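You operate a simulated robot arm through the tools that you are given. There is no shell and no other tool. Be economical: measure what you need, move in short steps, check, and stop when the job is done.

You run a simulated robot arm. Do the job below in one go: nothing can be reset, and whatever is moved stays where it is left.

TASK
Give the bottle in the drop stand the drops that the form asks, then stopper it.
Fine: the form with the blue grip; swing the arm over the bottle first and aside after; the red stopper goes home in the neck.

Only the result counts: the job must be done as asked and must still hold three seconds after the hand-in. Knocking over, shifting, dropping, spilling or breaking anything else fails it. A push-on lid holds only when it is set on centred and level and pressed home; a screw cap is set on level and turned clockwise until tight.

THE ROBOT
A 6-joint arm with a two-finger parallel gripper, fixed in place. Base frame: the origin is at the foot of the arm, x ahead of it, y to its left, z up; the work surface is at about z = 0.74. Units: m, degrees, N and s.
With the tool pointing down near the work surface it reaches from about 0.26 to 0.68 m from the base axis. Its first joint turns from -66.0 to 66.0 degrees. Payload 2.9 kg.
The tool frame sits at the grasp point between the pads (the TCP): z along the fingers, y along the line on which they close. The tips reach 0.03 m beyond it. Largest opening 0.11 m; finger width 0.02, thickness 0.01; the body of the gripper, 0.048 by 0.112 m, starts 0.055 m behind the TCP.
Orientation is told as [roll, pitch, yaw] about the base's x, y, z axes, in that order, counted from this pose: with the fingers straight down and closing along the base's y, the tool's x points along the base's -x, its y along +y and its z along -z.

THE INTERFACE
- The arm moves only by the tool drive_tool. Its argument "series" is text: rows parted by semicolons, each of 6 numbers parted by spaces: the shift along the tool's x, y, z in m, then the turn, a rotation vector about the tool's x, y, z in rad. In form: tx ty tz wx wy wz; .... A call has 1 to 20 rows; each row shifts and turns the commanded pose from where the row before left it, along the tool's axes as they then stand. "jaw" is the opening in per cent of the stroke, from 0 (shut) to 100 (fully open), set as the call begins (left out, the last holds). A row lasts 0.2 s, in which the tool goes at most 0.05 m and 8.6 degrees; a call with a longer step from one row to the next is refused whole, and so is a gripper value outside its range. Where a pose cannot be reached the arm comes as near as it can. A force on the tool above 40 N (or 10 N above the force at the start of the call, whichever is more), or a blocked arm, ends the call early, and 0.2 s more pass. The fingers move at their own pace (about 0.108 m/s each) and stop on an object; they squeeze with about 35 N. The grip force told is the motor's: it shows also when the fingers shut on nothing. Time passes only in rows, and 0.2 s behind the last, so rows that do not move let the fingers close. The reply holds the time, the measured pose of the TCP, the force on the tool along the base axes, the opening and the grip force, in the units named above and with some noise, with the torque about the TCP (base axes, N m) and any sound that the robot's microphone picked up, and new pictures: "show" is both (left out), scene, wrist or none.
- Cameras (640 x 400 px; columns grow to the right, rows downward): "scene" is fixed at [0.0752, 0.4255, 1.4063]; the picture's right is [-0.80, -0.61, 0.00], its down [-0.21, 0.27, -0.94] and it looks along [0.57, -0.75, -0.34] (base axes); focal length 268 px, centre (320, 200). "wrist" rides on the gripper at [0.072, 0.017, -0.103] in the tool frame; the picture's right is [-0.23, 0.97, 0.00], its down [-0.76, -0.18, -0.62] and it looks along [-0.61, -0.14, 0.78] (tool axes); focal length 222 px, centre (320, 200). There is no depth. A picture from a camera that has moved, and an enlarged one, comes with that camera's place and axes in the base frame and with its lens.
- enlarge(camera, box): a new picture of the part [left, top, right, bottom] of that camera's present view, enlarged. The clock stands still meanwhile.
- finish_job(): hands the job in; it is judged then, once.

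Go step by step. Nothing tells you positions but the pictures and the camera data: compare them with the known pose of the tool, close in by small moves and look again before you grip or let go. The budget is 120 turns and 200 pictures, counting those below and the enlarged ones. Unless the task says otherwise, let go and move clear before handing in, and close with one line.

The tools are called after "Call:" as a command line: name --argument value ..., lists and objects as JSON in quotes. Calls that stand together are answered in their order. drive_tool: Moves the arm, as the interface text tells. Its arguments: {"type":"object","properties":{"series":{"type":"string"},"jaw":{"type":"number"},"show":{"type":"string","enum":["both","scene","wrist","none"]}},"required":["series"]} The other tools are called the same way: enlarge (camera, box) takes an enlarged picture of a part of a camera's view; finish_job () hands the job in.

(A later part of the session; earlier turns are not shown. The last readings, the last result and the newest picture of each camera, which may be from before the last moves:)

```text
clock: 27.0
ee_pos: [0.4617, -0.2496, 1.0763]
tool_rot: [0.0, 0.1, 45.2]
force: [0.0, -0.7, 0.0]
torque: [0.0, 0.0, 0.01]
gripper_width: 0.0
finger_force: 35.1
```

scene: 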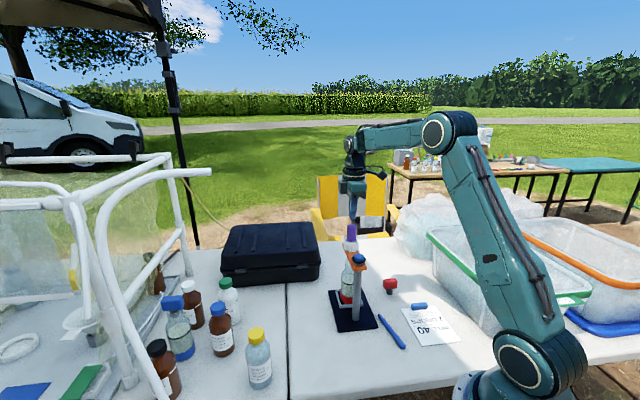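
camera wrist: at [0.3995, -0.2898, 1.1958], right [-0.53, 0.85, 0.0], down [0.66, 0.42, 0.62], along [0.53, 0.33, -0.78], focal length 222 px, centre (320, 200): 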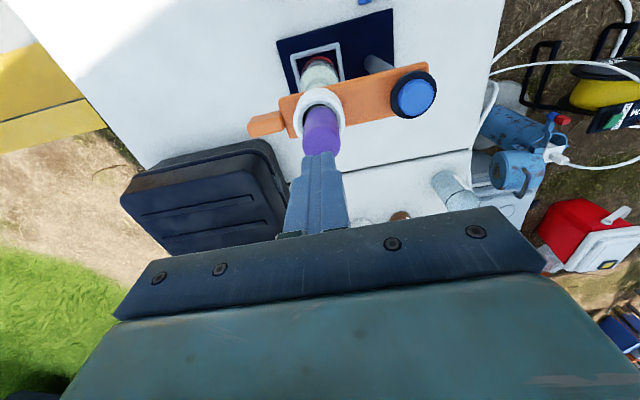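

I'm positioned just above contact and will now press progressively.

Call:
drive_tool --series "0 0 0.002 0 0 0;0 0 0.002 0 0 0;0 0 0.001 0 0 0;0 0 0.001 0 0 0" --show "none"

Call:
drive_tool --series "0 0 0.001 0 0 0;0 0 0.001 0 0 0" --show "none"

Call:
drive_tool --series "0 0 0.001 0 0 0;0 0 0.001 0 0 0" --show "none"

Call:
enlarge --camera "scene" --box '[325, 210, 385, 250]'

```text
clock: 28.0
ee_pos: [0.4622, -0.2496, 1.0719]
tool_rot: [-0.1, -0.1, 45.1]
force: [-0.2, 0.6, 12.6]
torque: [0.06, -0.02, 0.0]
gripper_width: 0.0
finger_force: 35.8
```

```text
clock: 28.6
ee_pos: [0.4615, -0.2478, 1.0719]
tool_rot: [-0.2, -0.1, 45.2]
force: [0.1, -1.1, 24.9]
torque: [-0.02, 0.03, -0.02]
gripper_width: 0.0002
finger_force: 35.0
```

```text
clock: 29.2
ee_pos: [0.4614, -0.2491, 1.0704]
tool_rot: [-0.4, -0.2, 45.2]
force: [-1.9, -0.4, 33.4]
torque: [-0.05, 0.09, 0.03]
gripper_width: 0.0001
finger_force: 35.2
```

```text
10.00 times, centred on (355, 230) of scene
camera zoom: at [0.0747, 0.4257, 1.4062], right [-0.8, -0.61, 0.0], down [-0.21, 0.27, -0.94], along [0.57, -0.75, -0.34], focal length 2681 px, centre (-30, -100)
```

zoom: 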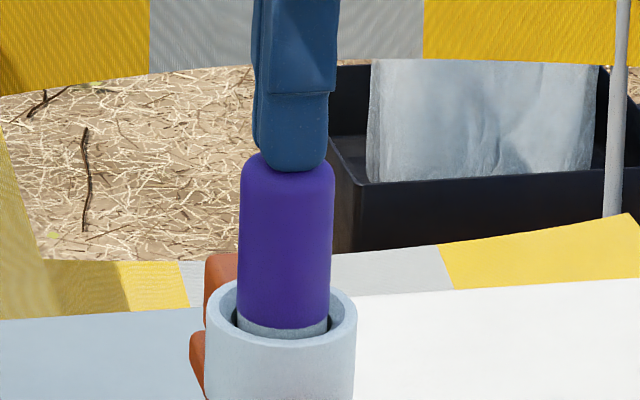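

The bulb is fully rigid under 33 N. The other candidate is the blue mushroom button on top of the pivot, so I'll rise and move over it.

Call:
drive_tool --series "0 0 -0.01 0 0 0;0 0 -0.03 0 0 0;0 0.0433 0 0 0 0;0 0.0433 0 0 0 0;0 0 0 0 0 0"

Call:
enlarge --camera "scene" --box '[310, 210, 415, 280]'

```text
clock: 30.4
ee_pos: [0.404, -0.1878, 1.1024]
tool_rot: [-0.1, 0.0, 45.2]
force: [0.1, -0.5, 0.4]
torque: [0.0, -0.03, 0.03]
gripper_width: 0.0001
finger_force: 34.9
camera wrist: at [0.3387, -0.2256, 1.2037], right [-0.53, 0.85, 0.0], down [0.66, 0.42, 0.62], along [0.53, 0.33, -0.78], focal length 222 px, centre (320, 200)
```

scene: 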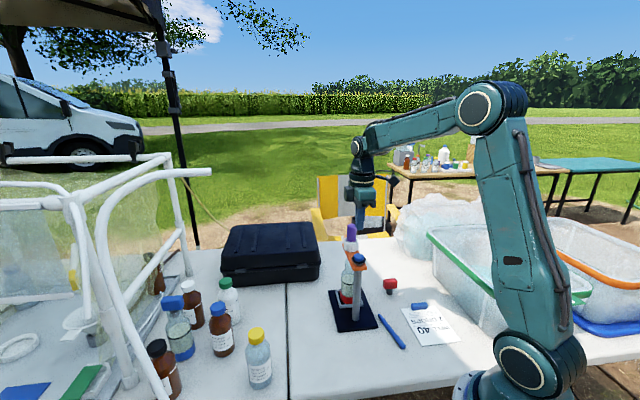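
wrist: 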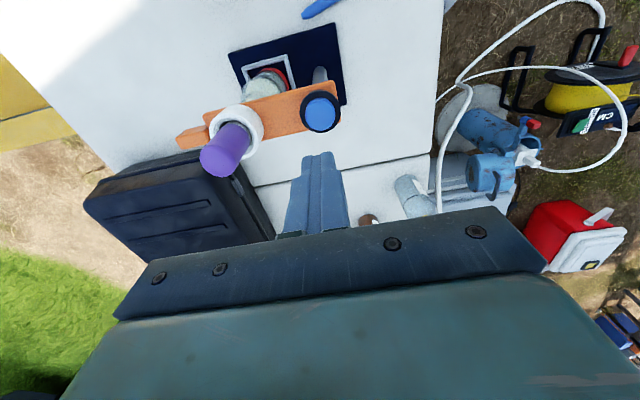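

```text
5.71 times, centred on (362, 245) of scene
camera zoom: at [0.0752, 0.4255, 1.4063], right [-0.8, -0.61, 0.0], down [-0.21, 0.27, -0.94], along [0.57, -0.75, -0.34], focal length 1532 px, centre (77, -57)
```

zoom: 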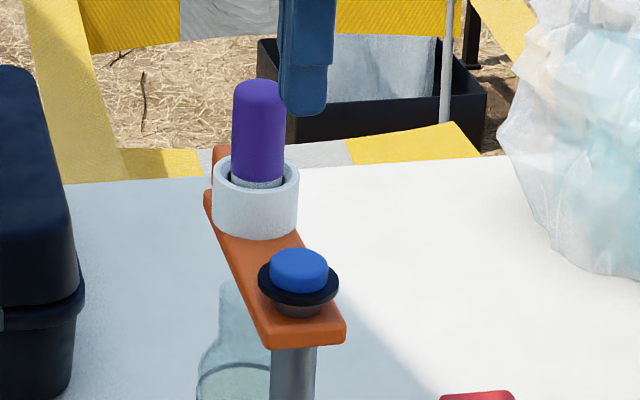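

The tips are above the blue cap within a few mm. I'll descend and press gently.

Call:
drive_tool --series "-0.002 0.003 0.03 0 0 0;0 0 0.03 0 0 0;0 0 0.01 0 0 0;0 0 0.003 0 0 0;0 0 0 0 0 0" --show "none"

Call:
enlarge --camera "scene" --box '[325, 230, 385, 270]'

```text
clock: 31.6
ee_pos: [0.4007, -0.183, 1.0321]
tool_rot: [0.0, 0.0, 45.2]
force: [0.0, 0.4, -0.2]
torque: [0.0, 0.0, 0.0]
gripper_width: 0.0002
finger_force: 35.6
```

```text
10.00 times, centred on (355, 250) of scene
camera zoom: at [0.0752, 0.4255, 1.4063], right [-0.8, -0.61, 0.0], down [-0.21, 0.27, -0.94], along [0.57, -0.75, -0.34], focal length 2681 px, centre (-30, -300)
```

zoom: 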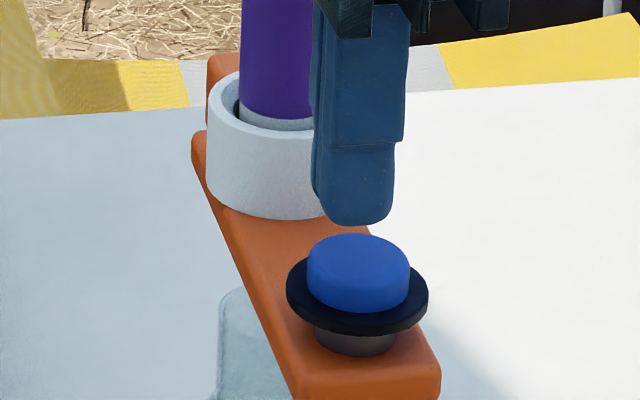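

The tips are centred about 12 mm above the cap. I'll press down slowly.

Call:
drive_tool --series "0 0 0.005 0 0 0;0 0 0.003 0 0 0;0 0 0.002 0 0 0;0 0 0.001 0 0 0" --show "none"

Call:
drive_tool --series "0 0 0.001 0 0 0;0 0 0.001 0 0 0" --show "none"

Call:
drive_tool --series "0 0 0.001 0 0 0;0 0 0.001 0 0 0" --show "none"

Call:
enlarge --camera "scene" --box '[325, 230, 385, 270]'

```text
clock: 32.6
ee_pos: [0.4015, -0.1849, 1.0216]
tool_rot: [0.0, 0.0, 45.2]
force: [-0.7, 0.2, -0.5]
torque: [-0.02, 0.0, 0.01]
gripper_width: 0.0
finger_force: 35.1
```

```text
clock: 33.2
ee_pos: [0.4013, -0.1842, 1.0203]
tool_rot: [0.0, 0.0, 45.3]
force: [0.9, -0.7, -0.1]
torque: [-0.02, 0.0, -0.04]
gripper_width: 0.0001
finger_force: 35.0
```

```text
clock: 33.8
ee_pos: [0.4012, -0.1841, 1.0189]
tool_rot: [0.0, 0.1, 45.2]
force: [0.1, 0.3, -0.3]
torque: [0.0, 0.02, -0.02]
gripper_width: 0.0
finger_force: 35.1
```

```text
10.00 times, centred on (355, 250) of scene
camera zoom: at [0.0752, 0.4255, 1.4063], right [-0.8, -0.61, 0.0], down [-0.21, 0.27, -0.94], along [0.57, -0.75, -0.34], focal length 2681 px, centre (-30, -300)
```

zoom: 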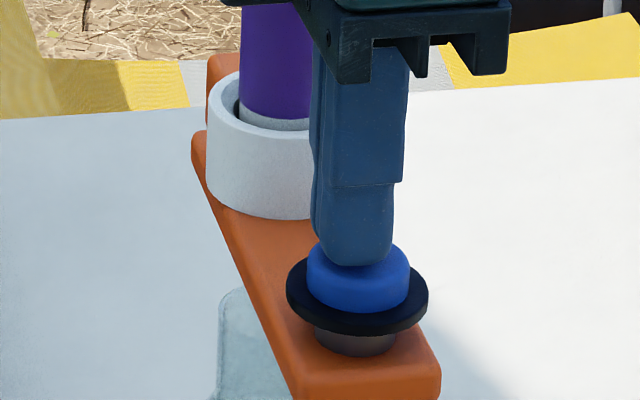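

Almost in contact. I'll continue in 1 mm steps.

Call:
drive_tool --series "0 0 0.001 0 0 0;0 0 0.001 0 0 0" --show "none"

Call:
drive_tool --series "0 0 0.001 0 0 0;0 0 0.001 0 0 0" --show "none"

Call:
enlarge --camera "scene" --box '[325, 230, 385, 270]'

```text
clock: 34.4
ee_pos: [0.4003, -0.182, 1.0175]
tool_rot: [0.0, 0.1, 45.2]
force: [0.1, -0.2, -1.1]
torque: [-0.03, 0.01, -0.01]
gripper_width: 0.0
finger_force: 35.0
```

```text
clock: 35.0
ee_pos: [0.4016, -0.1838, 1.0146]
tool_rot: [-0.1, 0.0, 45.2]
force: [-0.3, 0.6, 0.0]
torque: [-0.02, 0.02, 0.01]
gripper_width: 0.0
finger_force: 34.6
```

```text
10.00 times, centred on (355, 250) of scene
camera zoom: at [0.0752, 0.4255, 1.4063], right [-0.8, -0.61, 0.0], down [-0.21, 0.27, -0.94], along [0.57, -0.75, -0.34], focal length 2681 px, centre (-30, -300)
```

zoom: 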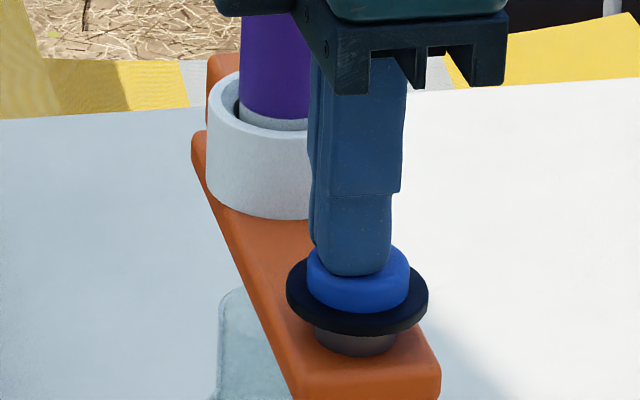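

Call:
drive_tool --series "0 0 0.001 0 0 0;0 0 0.001 0 0 0" --show "none"

Call:
drive_tool --series "0 0 0.001 0 0 0;0 0 0.001 0 0 0" --show "none"

Call:
enlarge --camera "scene" --box '[325, 230, 385, 270]'

```text
clock: 35.6
ee_pos: [0.4012, -0.1841, 1.0138]
tool_rot: [-0.1, -0.1, 45.2]
force: [0.2, -0.9, 1.1]
torque: [-0.06, 0.03, 0.03]
gripper_width: 0.0002
finger_force: 35.0
```

```text
clock: 36.2
ee_pos: [0.4016, -0.1832, 1.0115]
tool_rot: [-0.2, -0.1, 45.3]
force: [1.8, 1.4, 3.7]
torque: [0.0, -0.06, -0.01]
gripper_width: 0.0
finger_force: 35.3
heard: click
```

```text
10.00 times, centred on (355, 250) of scene
camera zoom: at [0.0752, 0.4255, 1.4063], right [-0.8, -0.61, 0.0], down [-0.21, 0.27, -0.94], along [0.57, -0.75, -0.34], focal length 2681 px, centre (-30, -300)
```

zoom: 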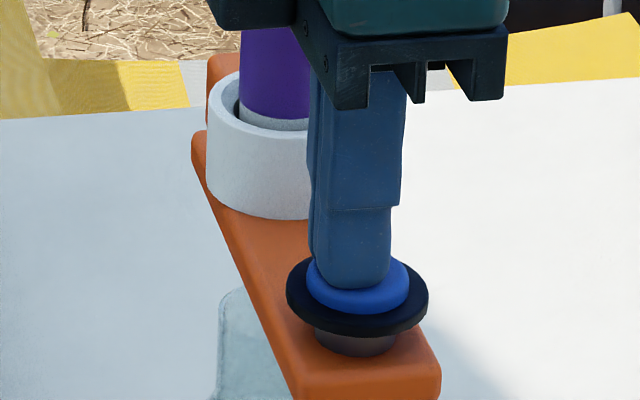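

The blue button clicked, so it's the dosing button. I'll check the bottle for the first drop before going on.

Call:
enlarge --camera "scene" --box '[325, 255, 385, 305]'

Call:
enlarge --camera "wrist" --box '[180, 20, 400, 220]'

```text
8.00 times, centred on (355, 280) of scene
camera zoom: at [0.0752, 0.4255, 1.4063], right [-0.8, -0.61, 0.0], down [-0.21, 0.27, -0.94], along [0.57, -0.75, -0.34], focal length 2145 px, centre (40, -440)
```

zoom: 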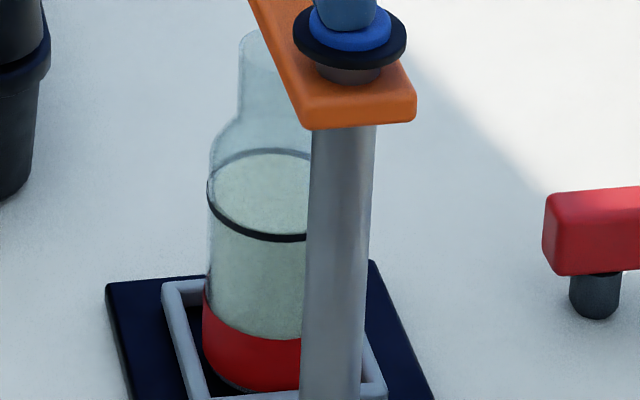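

```text
2.00 times, centred on (290, 120) of wrist
camera zoom: at [0.337, -0.223, 1.1136], right [-0.53, 0.85, 0.0], down [0.66, 0.42, 0.62], along [0.53, 0.33, -0.78], focal length 444 px, centre (380, 360)
```

zoom: 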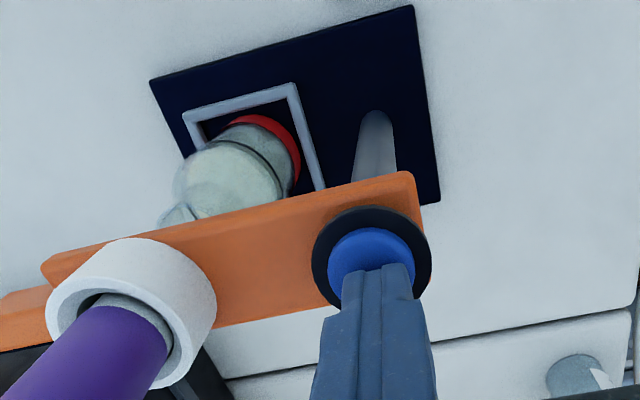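

One click was heard. I'll release the button and note what happens.

Call:
drive_tool --series "0 0 -0.004 0 0 0;0 0 -0.008 0 0 0;0 0 0 0 0 0" --show "none"

Call:
enlarge --camera "scene" --box '[325, 230, 385, 270]'

Call:
enlarge --camera "wrist" --box '[180, 20, 400, 220]'

```text
clock: 37.0
ee_pos: [0.4, -0.1841, 1.0243]
tool_rot: [0.1, 0.0, 45.2]
force: [0.2, 0.8, -0.8]
torque: [0.01, 0.0, 0.01]
gripper_width: 0.0
finger_force: 34.8
```

```text
10.00 times, centred on (355, 250) of scene
camera zoom: at [0.0752, 0.4255, 1.4063], right [-0.8, -0.61, 0.0], down [-0.21, 0.27, -0.94], along [0.57, -0.75, -0.34], focal length 2681 px, centre (-30, -300)
```

zoom: 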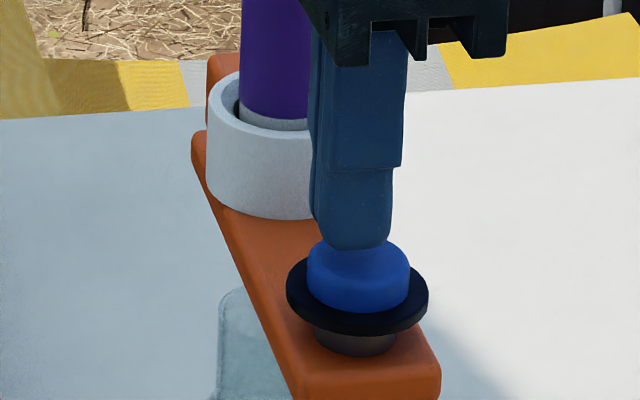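

```text
2.00 times, centred on (290, 120) of wrist
camera zoom: at [0.3375, -0.2232, 1.126], right [-0.53, 0.85, 0.0], down [0.66, 0.42, 0.62], along [0.53, 0.33, -0.78], focal length 444 px, centre (380, 360)
```

zoom: 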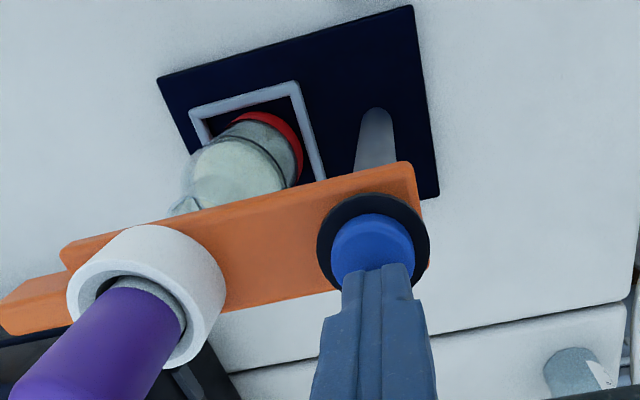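

The button springs back, so it's momentary. I'll press once more for the second drop.

Call:
drive_tool --series "0 0 0.005 0 0 0;0 0 0.003 0 0 0;0 0 0.002 0 0 0;0 0 0.002 0 0 0" --show "none"

Call:
enlarge --camera "scene" --box '[325, 230, 385, 305]'

```text
clock: 38.0
ee_pos: [0.3998, -0.1832, 1.0106]
tool_rot: [-0.2, -0.2, 45.2]
force: [-0.9, 2.3, 5.6]
torque: [0.1, 0.04, -0.02]
gripper_width: 0.0
finger_force: 35.3
heard: click
```

```text
5.33 times, centred on (355, 268) of scene
camera zoom: at [0.0751, 0.4256, 1.4062], right [-0.8, -0.61, 0.0], down [-0.21, 0.27, -0.94], along [0.57, -0.75, -0.34], focal length 1430 px, centre (133, -160)
```

zoom: 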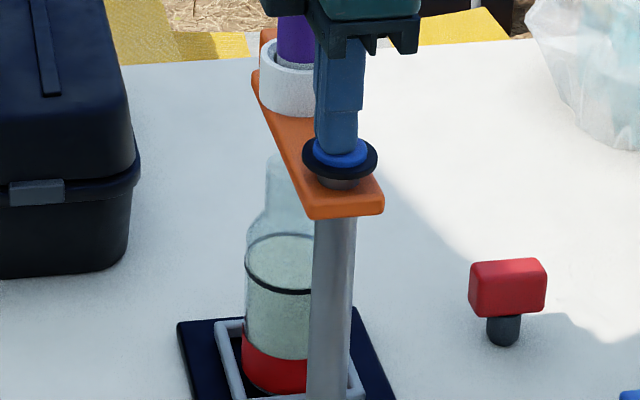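

That's the second click: two drops given. I'll release, rise, turn back, and straddle the tab again to swing the arm aside.

Call:
drive_tool --series "0 0 -0.01 0 0 0;0 0 -0.04 0 0 0;0 0 -0.04 0 0 0;0 0 -0.005 0 0 0.143;0 0 0 0 0 0.143;0 0 0 0 0 0.143;0 0 0 0 0 0.143;0 0 0 0 0 0.143;0 0 0 0 0 0.143;0 0 0 0 0 0.143;0 0 0 0 0 0.143;0 0 0 0 0 0.143;0 0 0 0 0 0.143;0 0 0 0 0 0.143;-0.0387 -0.0003 0 0 0 0;-0.0387 -0.0003 0 0 0 0;-0.0387 -0.0003 0 0 0 0;-0.0387 -0.0003 0 0 0 0;0 0 0 0 0 0" --jaw 50

```text
clock: 42.0
ee_pos: [0.5104, -0.2919, 1.1039]
tool_rot: [0.0, 0.0, -44.8]
force: [0.2, -0.4, 0.7]
torque: [0.01, 0.01, 0.01]
gripper_width: 0.055
finger_force: 0.1
camera wrist: at [0.4708, -0.2283, 1.2056], right [0.85, 0.53, 0.0], down [0.41, -0.66, 0.62], along [0.33, -0.53, -0.78], focal length 222 px, centre (320, 200)
```

scene: 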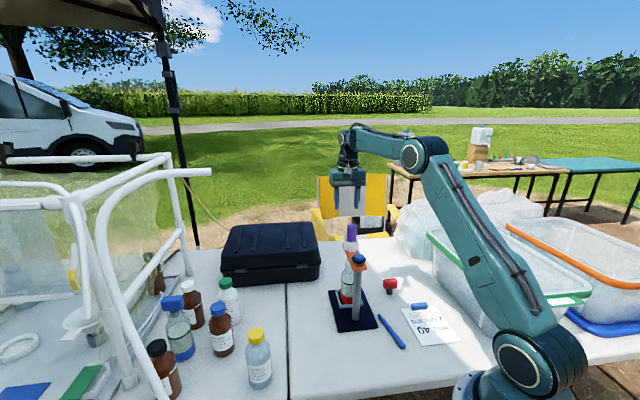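
wrist: 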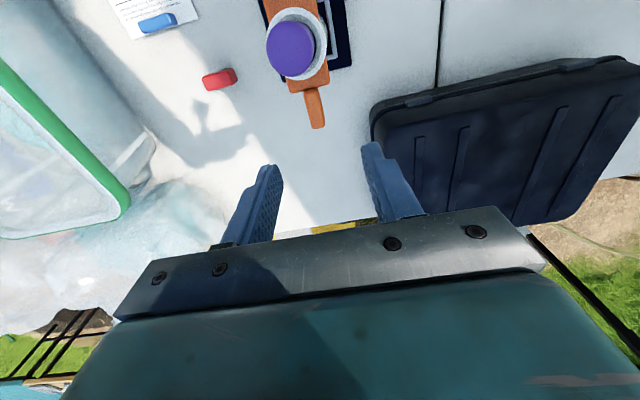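

The tab lies centred between the fingers. I'll descend and swing back counter-clockwise.

Call:
drive_tool --series "-0.001 -0.001 0.035 0 0 0;0 0 0.035 0 0 0;0 0 0.035 0 0 0;0 0 0.035 0 0 0;0 0 0 0 0 0"

Call:
enlarge --camera "scene" --box '[310, 215, 400, 275]'

```text
clock: 43.2
ee_pos: [0.5099, -0.2944, 0.9651]
tool_rot: [0.0, 0.0, -44.8]
force: [-0.2, 0.1, 0.0]
torque: [-0.01, -0.02, -0.02]
gripper_width: 0.0549
finger_force: 0.0
camera wrist: at [0.4689, -0.2321, 1.0678], right [0.85, 0.53, 0.0], down [0.41, -0.66, 0.62], along [0.33, -0.53, -0.78], focal length 222 px, centre (320, 200)
```

scene: 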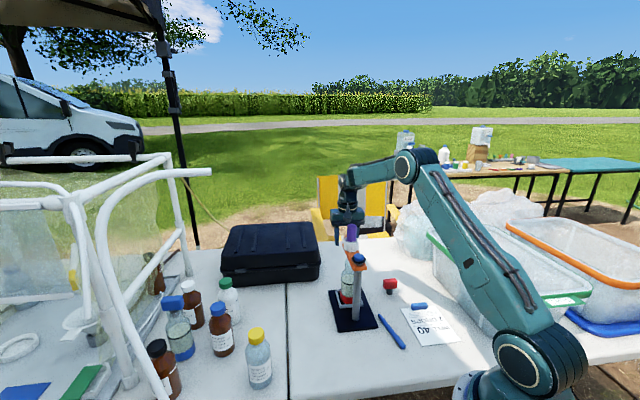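
wrist: 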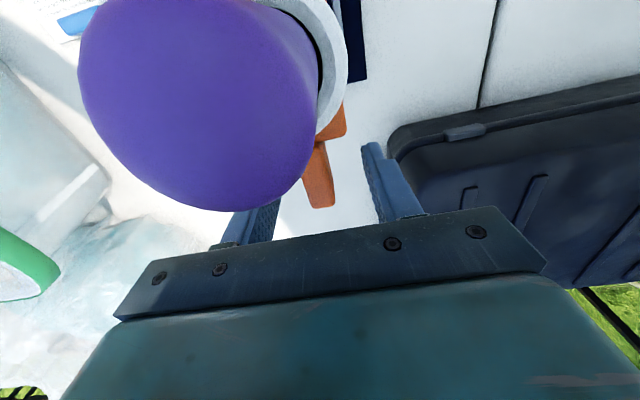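

```text
6.67 times, centred on (355, 245) of scene
camera zoom: at [0.0752, 0.4255, 1.4063], right [-0.8, -0.61, 0.0], down [-0.21, 0.27, -0.94], along [0.57, -0.75, -0.34], focal length 1787 px, centre (87, -100)
```

zoom: 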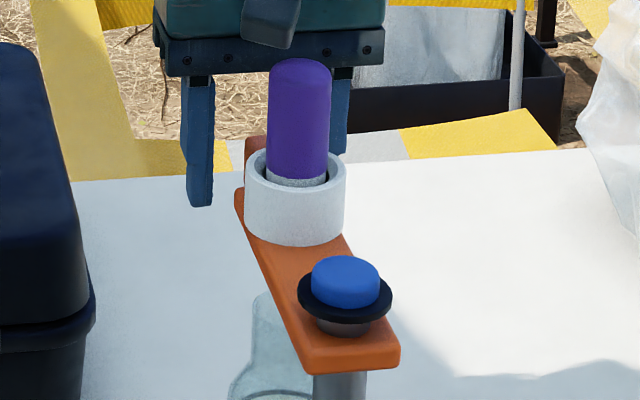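

The fingers straddle the tab. Swinging the arm back to where it started.

Call:
drive_tool --series "0 0 0 0 0 0;0 0 0 0 0 0;0.00076 0.01517 0 0 0 -0.1;0.00076 0.01517 0 0 0 -0.1;0.00076 0.01517 0 0 0 -0.1;0.00076 0.01517 0 0 0 -0.1;0.00076 0.01517 0 0 0 -0.1;0.00076 0.01517 0 0 0 -0.1;0.00076 0.01517 0 0 0 -0.1;0.00076 0.01517 0 0 0 -0.1;0.00076 0.01517 0 0 0 -0.1;0.00076 0.01517 0 0 0 -0.1;0.00076 0.01517 0 0 0 -0.1;0.00076 0.01517 0 0 0 -0.1;0.00076 0.01517 0 0 0 -0.1;0.00076 0.01517 0 0 0 -0.1;0.00076 0.01517 0 0 0 -0.1;0.0002 0.0075 0 0 0 -0.05;0 0 0 0 0 0" --jaw 24

Call:
enlarge --camera "scene" --box '[290, 225, 410, 305]'

```text
clock: 47.2
ee_pos: [0.5108, -0.0818, 0.963]
tool_rot: [-0.1, 0.1, 44.1]
force: [-0.6, 0.1, -0.3]
torque: [0.03, 0.01, -0.02]
gripper_width: 0.0265
finger_force: 0.1
camera wrist: at [0.4454, -0.1198, 1.0667], right [-0.51, 0.86, 0.0], down [0.67, 0.4, 0.62], along [0.54, 0.32, -0.78], focal length 222 px, centre (320, 200)
```

scene: 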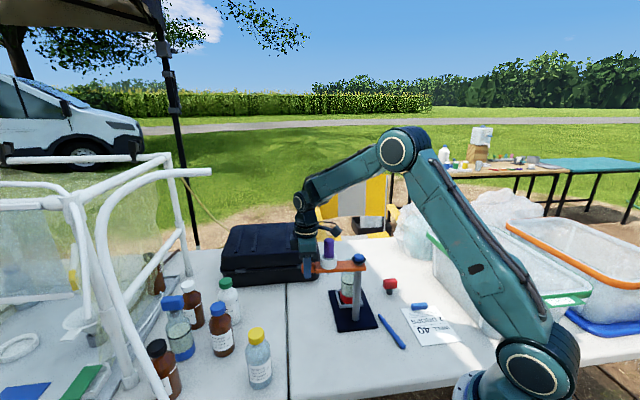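
wrist: 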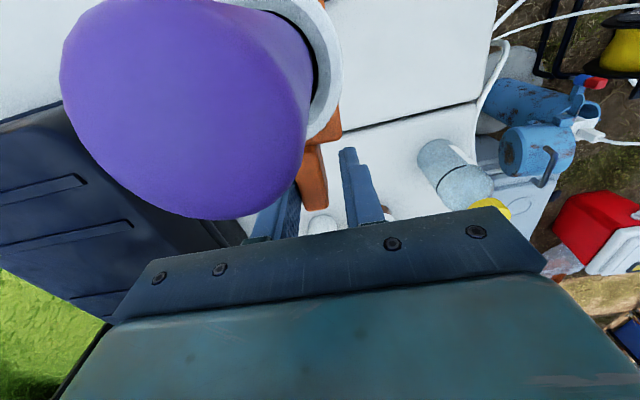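

```text
5.00 times, centred on (350, 265) of scene
camera zoom: at [0.0752, 0.4255, 1.4063], right [-0.8, -0.61, 0.0], down [-0.21, 0.27, -0.94], along [0.57, -0.75, -0.34], focal length 1340 px, centre (170, -125)
```

zoom: 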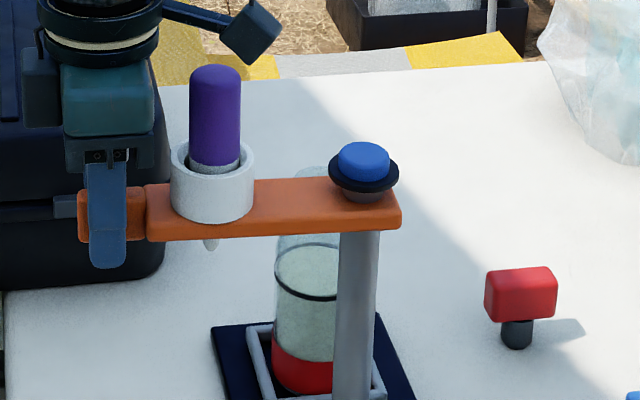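

The arm is back aside and the bottle undisturbed. I'll rise and go to look at the red stopper near (0.363, -0.383).

Call:
drive_tool --series "0 -0.002 0 0 0 0;0 0 -0.04 0 0 0;0 0 -0.04 0 0 0;0 0 -0.04 0 0 0;0 0 -0.04 0 0 0;0 0 0 0 0 0.128;0 0 0 0 0 0.128;0 0 0 0 0 0.128;0 0 0 0 0 0.128;0 0 0 0 0 0.128;0 0 0 0 0 0.128;0.0185 -0.0376 0 0 0 0;0.0185 -0.0376 0 0 0 0;0.0185 -0.0376 0 0 0 0;0.0185 -0.0376 0 0 0 0;0.0185 -0.0376 0 0 0 0;0.0185 -0.0376 0 0 0 0;0.0185 -0.0376 0 0 0 0;0.0185 -0.0376 0 0 0 0;0 0 0 0 0 0" --jaw 60

Call:
enlarge --camera "wrist" --box '[220, 30, 420, 155]'

```text
clock: 51.4
ee_pos: [0.3632, -0.3856, 1.1251]
tool_rot: [0.0, 0.0, 0.1]
force: [0.6, 0.5, 0.9]
torque: [0.01, -0.03, -0.03]
gripper_width: 0.0659
finger_force: 0.1
camera wrist: at [0.2891, -0.3684, 1.2283], right [0.23, 0.97, 0.0], down [0.76, -0.18, 0.62], along [0.61, -0.14, -0.78], focal length 222 px, centre (320, 200)
```

scene: 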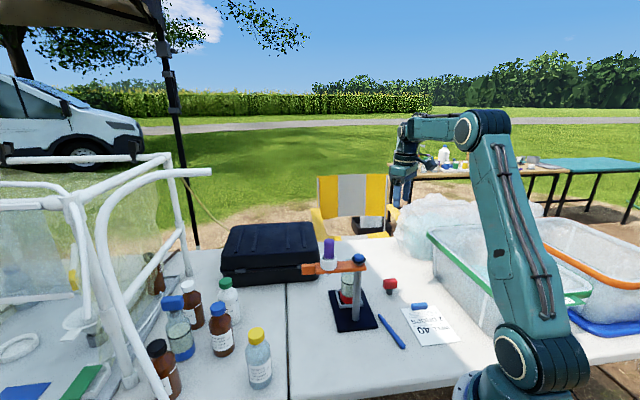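
wrist: 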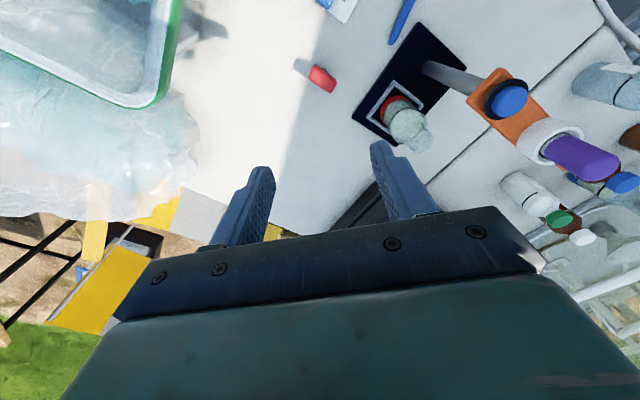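

```text
3.20 times, centred on (320, 92) of wrist
camera zoom: at [0.2891, -0.3684, 1.2283], right [0.23, 0.97, 0.0], down [0.76, -0.18, 0.62], along [0.61, -0.14, -0.78], focal length 711 px, centre (320, 544)
```

zoom: 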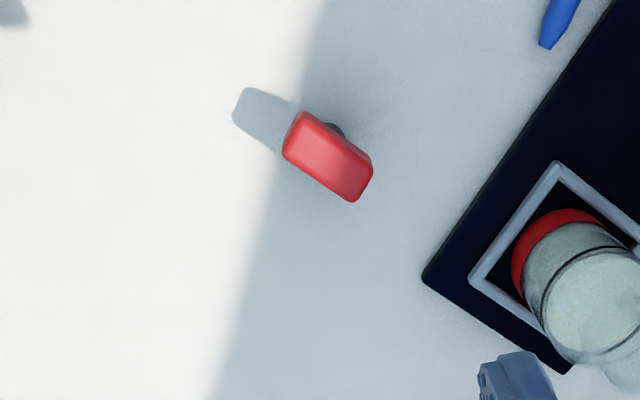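

The stopper head is a block with its long axis at about 45° in the table plane, centred near (0.367, -0.384), and about 0.05 m long. I'll turn to yaw -45° to grip it by the ends, so the fingers can straddle the neck later, and go closer.

Call:
drive_tool --series "0 0 0 0 0 0.131;0 0 0 0 0 0.131;0 0 0 0 0 0.131;0 0 0 0 0 0.131;0 0 0 0 0 0.131;0 0 0 0 0 0.131;-0.001 0.003 0.04 0 0 0;0 0 0.04 0 0 0;0 0 0.04 0 0 0;0 0 0.04 0 0 0;0 0 0.04 0 0 0;0 0 0.025 0 0 0;0 0 0 0 0 0" --jaw 78

Call:
enlarge --camera "scene" --box '[345, 240, 435, 300]'

Call:
enlarge --camera "wrist" --box '[220, 80, 420, 240]'

```text
clock: 54.2
ee_pos: [0.3655, -0.3806, 0.9023]
tool_rot: [0.1, -0.1, -45.1]
force: [-0.1, 0.4, -0.2]
torque: [0.01, 0.01, -0.01]
gripper_width: 0.0858
finger_force: 0.0
camera wrist: at [0.3262, -0.3185, 1.0052], right [0.85, 0.53, 0.0], down [0.41, -0.66, 0.62], along [0.33, -0.53, -0.78], focal length 222 px, centre (320, 200)
```

scene: 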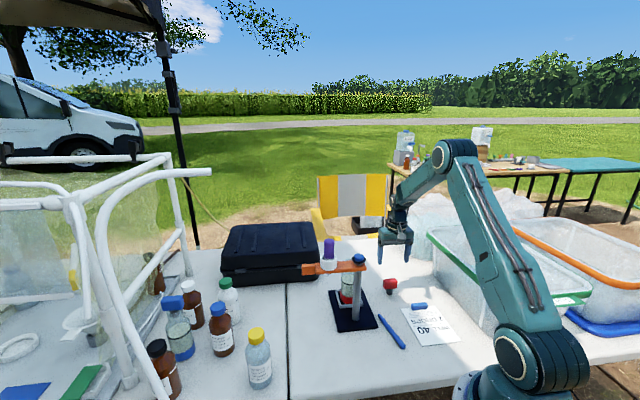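
wrist: 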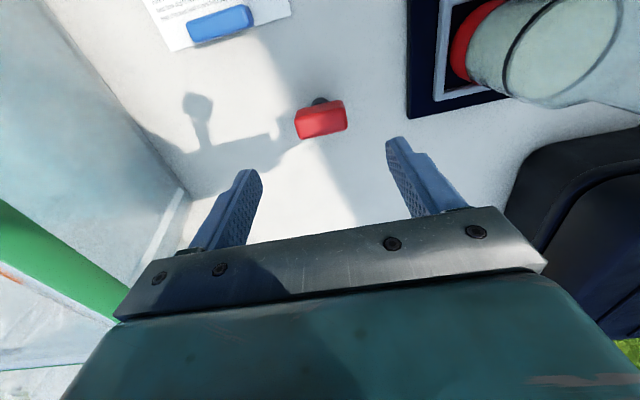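

```text
6.67 times, centred on (390, 270) of scene
camera zoom: at [0.0752, 0.4255, 1.4063], right [-0.8, -0.61, 0.0], down [-0.21, 0.27, -0.94], along [0.57, -0.75, -0.34], focal length 1787 px, centre (-147, -267)
```

zoom: 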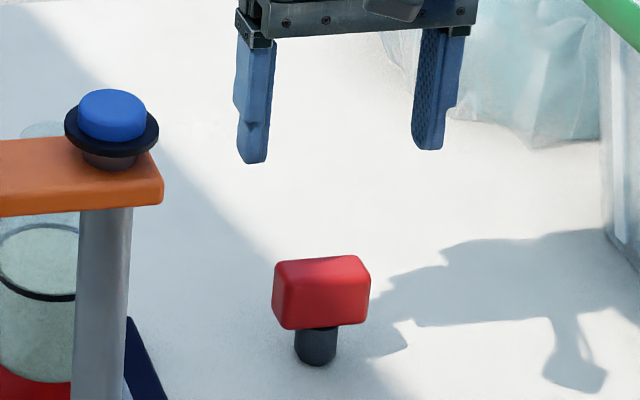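

```text
2.50 times, centred on (320, 160) of wrist
camera zoom: at [0.3262, -0.3185, 1.0052], right [0.85, 0.53, 0.0], down [0.41, -0.66, 0.62], along [0.33, -0.53, -0.78], focal length 555 px, centre (320, 300)
```

zoom: 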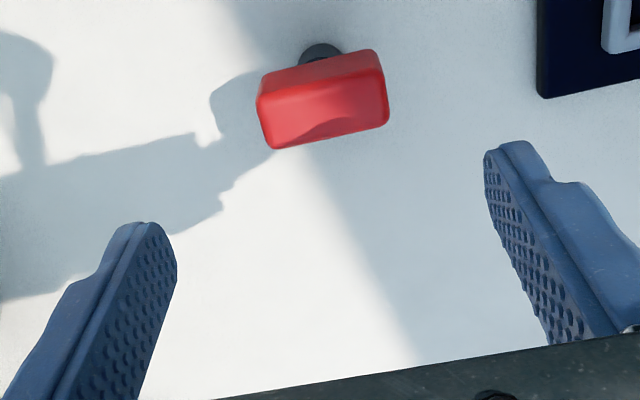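

The head's long axis is parallel to the closing line. I'll shift 6 mm, come down to just above, and check.

Call:
drive_tool --series "-0.006 0 0.03 0 0 0;0 0 0.03 0 0 0;0 0 0.007 0 0 0;0 0 0 0 0 0" --show "none"

Call:
enlarge --camera "scene" --box '[345, 240, 435, 300]'

Call:
enlarge --camera "wrist" --box '[220, 80, 420, 240]'

```text
clock: 55.2
ee_pos: [0.37, -0.3867, 0.8328]
tool_rot: [0.0, 0.0, -45.1]
force: [-0.1, 0.1, -0.5]
torque: [0.03, 0.0, 0.0]
gripper_width: 0.0858
finger_force: 0.0
```

```text
6.67 times, centred on (390, 270) of scene
camera zoom: at [0.0752, 0.4255, 1.4063], right [-0.8, -0.61, 0.0], down [-0.21, 0.27, -0.94], along [0.57, -0.75, -0.34], focal length 1787 px, centre (-147, -267)
```

zoom: 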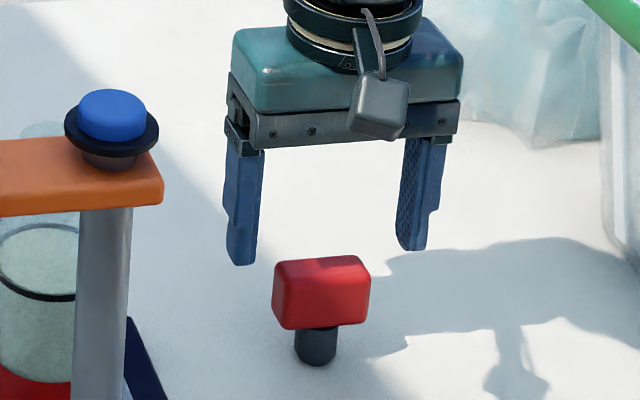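

```text
2.50 times, centred on (320, 160) of wrist
camera zoom: at [0.3299, -0.3246, 0.9363], right [0.85, 0.53, 0.0], down [0.41, -0.66, 0.62], along [0.33, -0.53, -0.78], focal length 555 px, centre (320, 300)
```

zoom: 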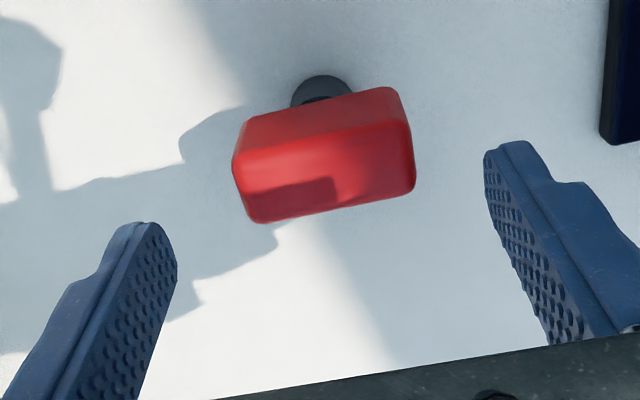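

Well aligned, within about 1.5 mm. I'll descend to grip height and close.

Call:
drive_tool --series "0.0012 0.0005 0.02 0 0 0;0 0 0.018 0 0 0;0 0 0.009 0 0 0;0 0 0 0 0 0" --show "none"

Call:
enlarge --camera "scene" --box '[345, 240, 435, 300]'

Call:
drive_tool --series "0 0 0 0 0 0;0 0 0 0 0 0;0 0 0 0 0 0" --jaw 20 --show "none"

Call:
enlarge --camera "scene" --box '[345, 240, 435, 300]'

Call:
enlarge --camera "wrist" --box '[220, 80, 420, 240]'

```text
clock: 56.2
ee_pos: [0.3708, -0.3867, 0.787]
tool_rot: [0.0, -0.1, -45.1]
force: [-0.5, 0.2, 0.0]
torque: [0.04, 0.0, -0.04]
gripper_width: 0.0857
finger_force: 0.0
```

```text
6.67 times, centred on (390, 270) of scene
camera zoom: at [0.0752, 0.4255, 1.4063], right [-0.8, -0.61, 0.0], down [-0.21, 0.27, -0.94], along [0.57, -0.75, -0.34], focal length 1787 px, centre (-147, -267)
```

zoom: 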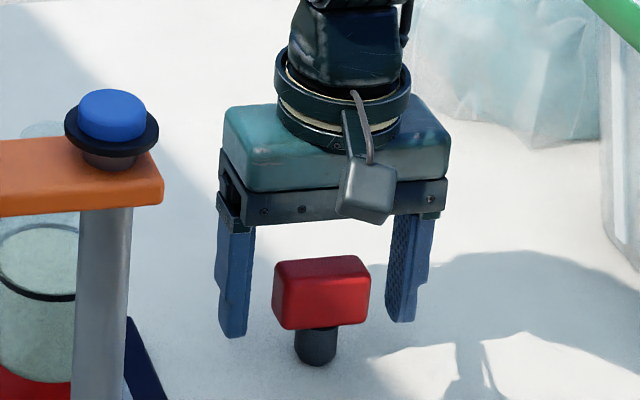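

```text
clock: 57.0
ee_pos: [0.3694, -0.3876, 0.7873]
tool_rot: [0.0, -0.2, -45.2]
force: [-0.2, 0.1, 0.4]
torque: [0.03, -0.04, -0.02]
gripper_width: 0.049
finger_force: 35.3
```

```text
6.67 times, centred on (390, 270) of scene
camera zoom: at [0.0752, 0.4255, 1.4063], right [-0.8, -0.61, 0.0], down [-0.21, 0.27, -0.94], along [0.57, -0.75, -0.34], focal length 1787 px, centre (-147, -267)
```

zoom: 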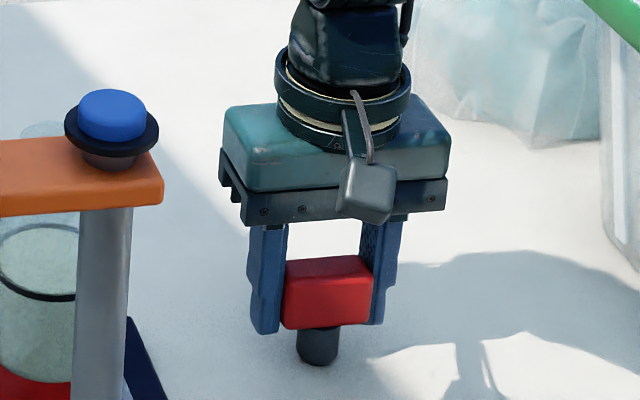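

```text
2.50 times, centred on (320, 160) of wrist
camera zoom: at [0.3305, -0.3232, 0.8896], right [0.85, 0.53, 0.0], down [0.41, -0.66, 0.62], along [0.33, -0.53, -0.78], focal length 555 px, centre (320, 300)
```

zoom: 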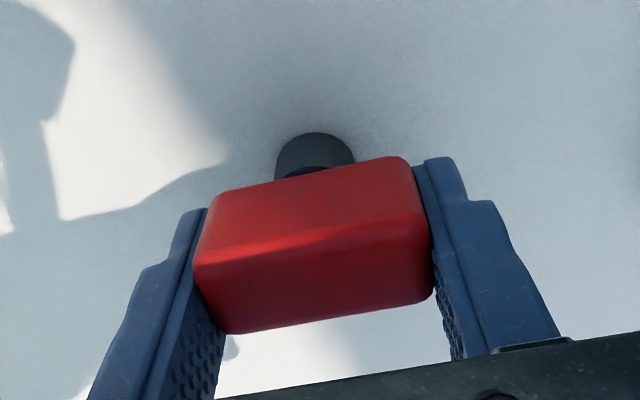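

The stopper is gripped with its head at the jaws (49 mm). I'll lift straight up and carry it above the bottle.

Call:
drive_tool --series "0 0 -0.01 0 0 0;0 0 -0.04 0 0 0;0 0 -0.04 0 0 0;0 0 -0.04 0 0 0;0 0 -0.04 0 0 0;0 0 -0.04 0 0 0;0 0 -0.04 0 0 0;0.0094 0.04 0 0 0 0;0.0094 0.04 0 0 0 0;0.0094 0.04 0 0 0 0;0.0094 0.04 0 0 0 0;0 0 0 0 0 0"

Call:
enlarge --camera "scene" --box '[310, 210, 415, 280]'

Call:
enlarge --camera "wrist" --box '[220, 40, 420, 200]'

```text
clock: 59.6
ee_pos: [0.4558, -0.2461, 1.0399]
tool_rot: [-0.2, 0.0, -45.1]
force: [-0.8, -0.7, -0.4]
torque: [0.0, 0.03, -0.02]
gripper_width: 0.0489
finger_force: 34.9
camera wrist: at [0.416, -0.1835, 1.1427], right [0.85, 0.53, 0.0], down [0.41, -0.67, 0.62], along [0.33, -0.53, -0.78], focal length 222 px, centre (320, 200)
```

scene: 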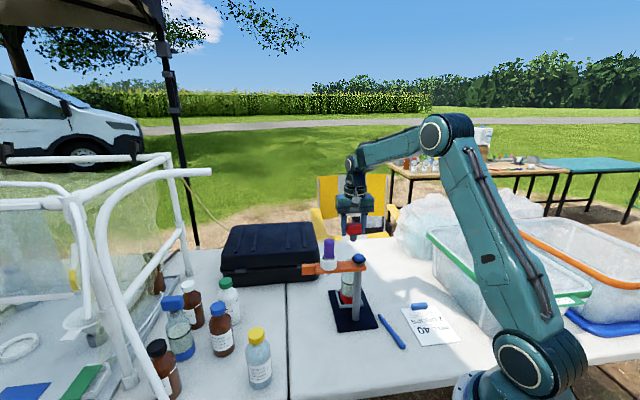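
wrist: 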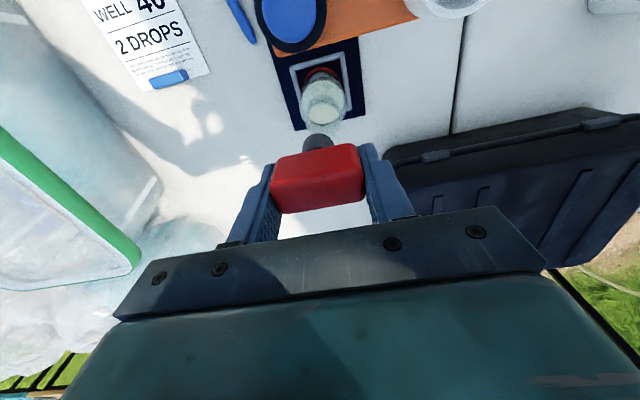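

```text
5.71 times, centred on (362, 245) of scene
camera zoom: at [0.0752, 0.4255, 1.4063], right [-0.8, -0.61, 0.0], down [-0.21, 0.27, -0.94], along [0.57, -0.75, -0.34], focal length 1532 px, centre (77, -57)
```

zoom: 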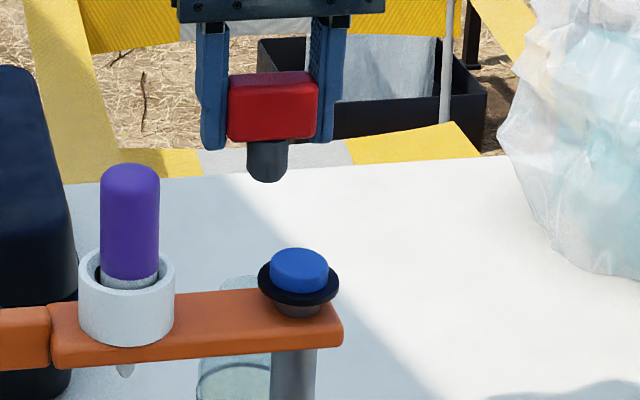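

```text
2.50 times, centred on (320, 120) of wrist
camera zoom: at [0.416, -0.1835, 1.1427], right [0.85, 0.53, 0.0], down [0.41, -0.67, 0.62], along [0.33, -0.53, -0.78], focal length 555 px, centre (320, 400)
```

zoom: 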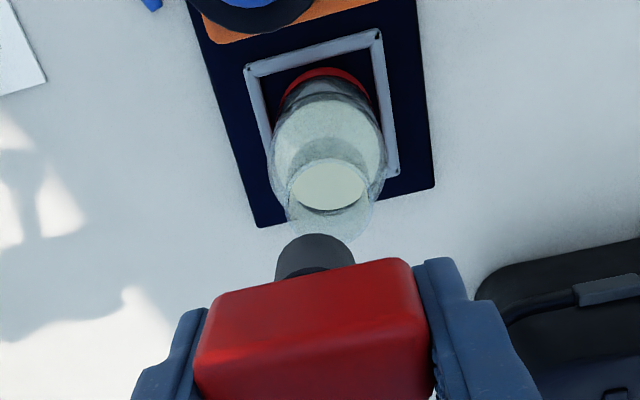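

The wrist view shows the bottle mouth clearly, slightly ahead of the stem. I'll shift a few millimetres and lower until the stem is just above the rim, then compare directly.

Call:
drive_tool --series "-0.005 0.004 0.02 0 0 0;0 0 0.02 0 0 0;0 0 0.015 0 0 0;0 0 0 0 0 0" --show "none"

Call:
enlarge --camera "scene" --box '[325, 225, 385, 265]'

Call:
enlarge --camera "wrist" --box '[240, 60, 400, 180]'

```text
clock: 60.6
ee_pos: [0.4644, -0.2467, 0.9848]
tool_rot: [0.1, -0.1, -45.1]
force: [-0.3, -0.3, -1.0]
torque: [0.01, 0.01, -0.01]
gripper_width: 0.0492
finger_force: 35.1
```

```text
10.00 times, centred on (355, 245) of scene
camera zoom: at [0.0752, 0.4255, 1.4063], right [-0.8, -0.61, 0.0], down [-0.21, 0.27, -0.94], along [0.57, -0.75, -0.34], focal length 2681 px, centre (-30, -250)
```

zoom: 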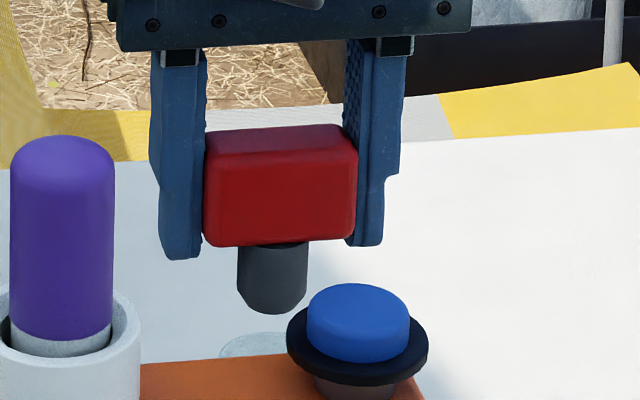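

```text
3.33 times, centred on (320, 120) of wrist
camera zoom: at [0.4249, -0.1838, 1.0867], right [0.85, 0.53, 0.0], down [0.41, -0.67, 0.62], along [0.33, -0.53, -0.78], focal length 740 px, centre (320, 467)
```

zoom: 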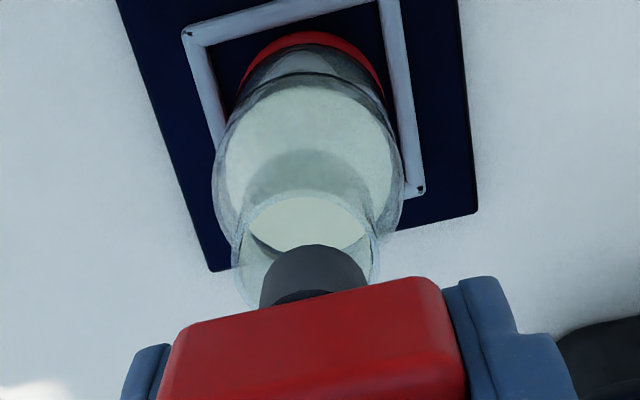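

The stem is within about 3 mm of the neck axis. I'll correct by 2 mm on each axis, lower nearly to the rim, and compare again.

Call:
drive_tool --series "-0.002 -0.002 0.007 0 0 0;0 0 0.007 0 0 0;0 0 0 0 0 0" --show "none"

Call:
enlarge --camera "scene" --box '[325, 230, 385, 270]'

Call:
enlarge --camera "wrist" --box '[240, 60, 400, 180]'

```text
clock: 61.4
ee_pos: [0.464, -0.25, 0.969]
tool_rot: [0.0, 0.1, -45.0]
force: [-0.3, -1.1, 0.8]
torque: [0.01, -0.02, -0.03]
gripper_width: 0.0492
finger_force: 34.5
```

```text
10.00 times, centred on (355, 250) of scene
camera zoom: at [0.0752, 0.4255, 1.4063], right [-0.8, -0.61, 0.0], down [-0.21, 0.27, -0.94], along [0.57, -0.75, -0.34], focal length 2681 px, centre (-30, -300)
```

zoom: 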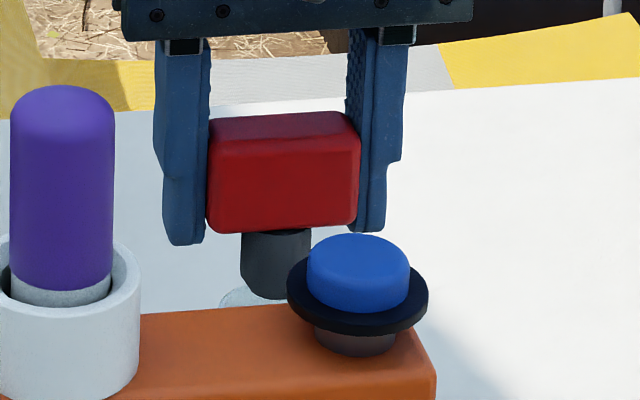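

```text
3.33 times, centred on (320, 120) of wrist
camera zoom: at [0.4247, -0.1864, 1.0721], right [0.85, 0.53, 0.0], down [0.41, -0.67, 0.62], along [0.33, -0.53, -0.78], focal length 740 px, centre (320, 467)
```

zoom: 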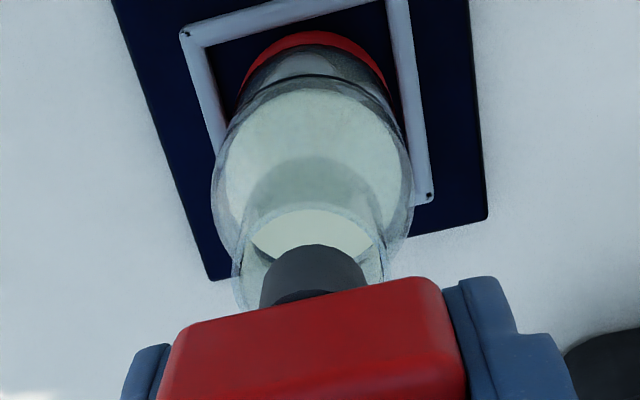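

By triangulating both cameras, the stem is within about 1.5 mm of centre and roughly 10 mm above the rim. I'll make a small trim, lower 7 mm and look again.

Call:
drive_tool --series "0.0012 -0.0006 0.004 0 0 0;0 0 0.003 0 0 0;0 0 0 0 0 0" --show "none"

Call:
enlarge --camera "scene" --box '[325, 235, 385, 275]'

Call:
enlarge --camera "wrist" --box '[280, 90, 360, 150]'

```text
clock: 62.2
ee_pos: [0.4632, -0.249, 0.9619]
tool_rot: [0.0, 0.1, -45.0]
force: [0.2, -0.4, -0.3]
torque: [0.01, -0.01, -0.02]
gripper_width: 0.049
finger_force: 34.8
```

```text
10.00 times, centred on (355, 255) of scene
camera zoom: at [0.0752, 0.4255, 1.4063], right [-0.8, -0.61, 0.0], down [-0.21, 0.27, -0.94], along [0.57, -0.75, -0.34], focal length 2681 px, centre (-30, -350)
```

zoom: 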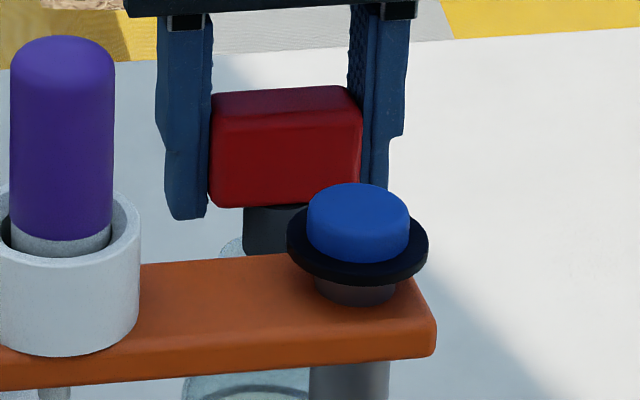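

```text
6.67 times, centred on (320, 120) of wrist
camera zoom: at [0.4229, -0.1854, 1.0642], right [0.85, 0.53, 0.0], down [0.41, -0.67, 0.62], along [0.33, -0.53, -0.78], focal length 1481 px, centre (320, 733)
```

zoom: 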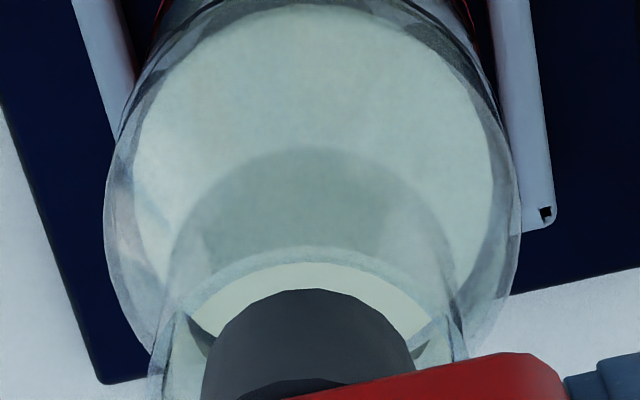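

Laterally centred, and along the other axis within about 1–2 mm. I'll trim 1 mm and lower gently, watching force.

Call:
drive_tool --series "-0.001 0 0.003 0 0 0;0 0 0.002 0 0 0;0 0 0.002 0 0 0;0 0 0 0 0 0" --show "none"

Call:
enlarge --camera "scene" --box '[325, 235, 385, 275]'

Call:
enlarge --camera "wrist" --box '[280, 90, 360, 150]'

```text
clock: 63.2
ee_pos: [0.4629, -0.2492, 0.9543]
tool_rot: [0.0, -0.1, -45.2]
force: [-0.8, -1.0, -0.7]
torque: [0.0, -0.01, -0.02]
gripper_width: 0.0493
finger_force: 34.6
```

```text
10.00 times, centred on (355, 255) of scene
camera zoom: at [0.0752, 0.4255, 1.4063], right [-0.8, -0.61, 0.0], down [-0.21, 0.27, -0.94], along [0.57, -0.75, -0.34], focal length 2681 px, centre (-30, -350)
```

zoom: 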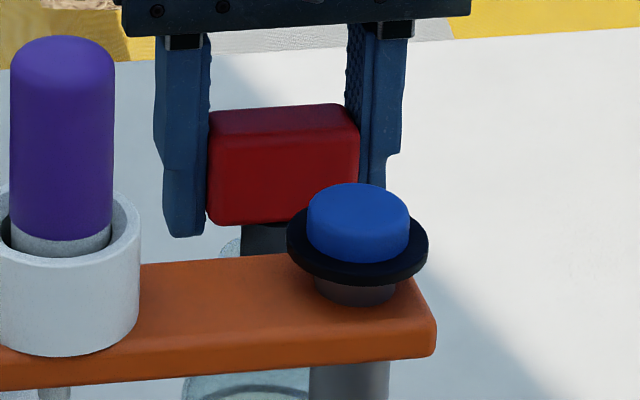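

```text
6.67 times, centred on (320, 120) of wrist
camera zoom: at [0.4239, -0.1861, 1.0568], right [0.85, 0.53, 0.0], down [0.41, -0.67, 0.62], along [0.33, -0.53, -0.78], focal length 1481 px, centre (320, 733)
```

zoom: 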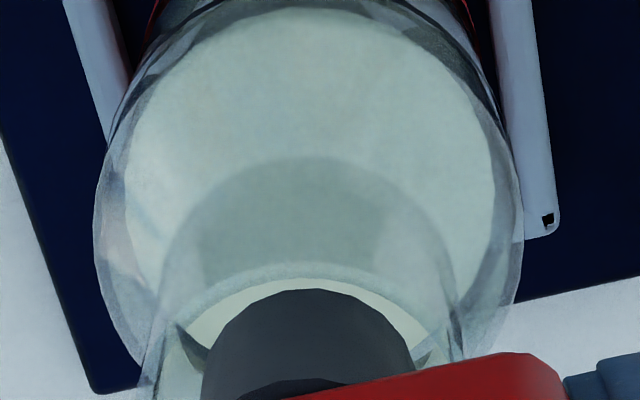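

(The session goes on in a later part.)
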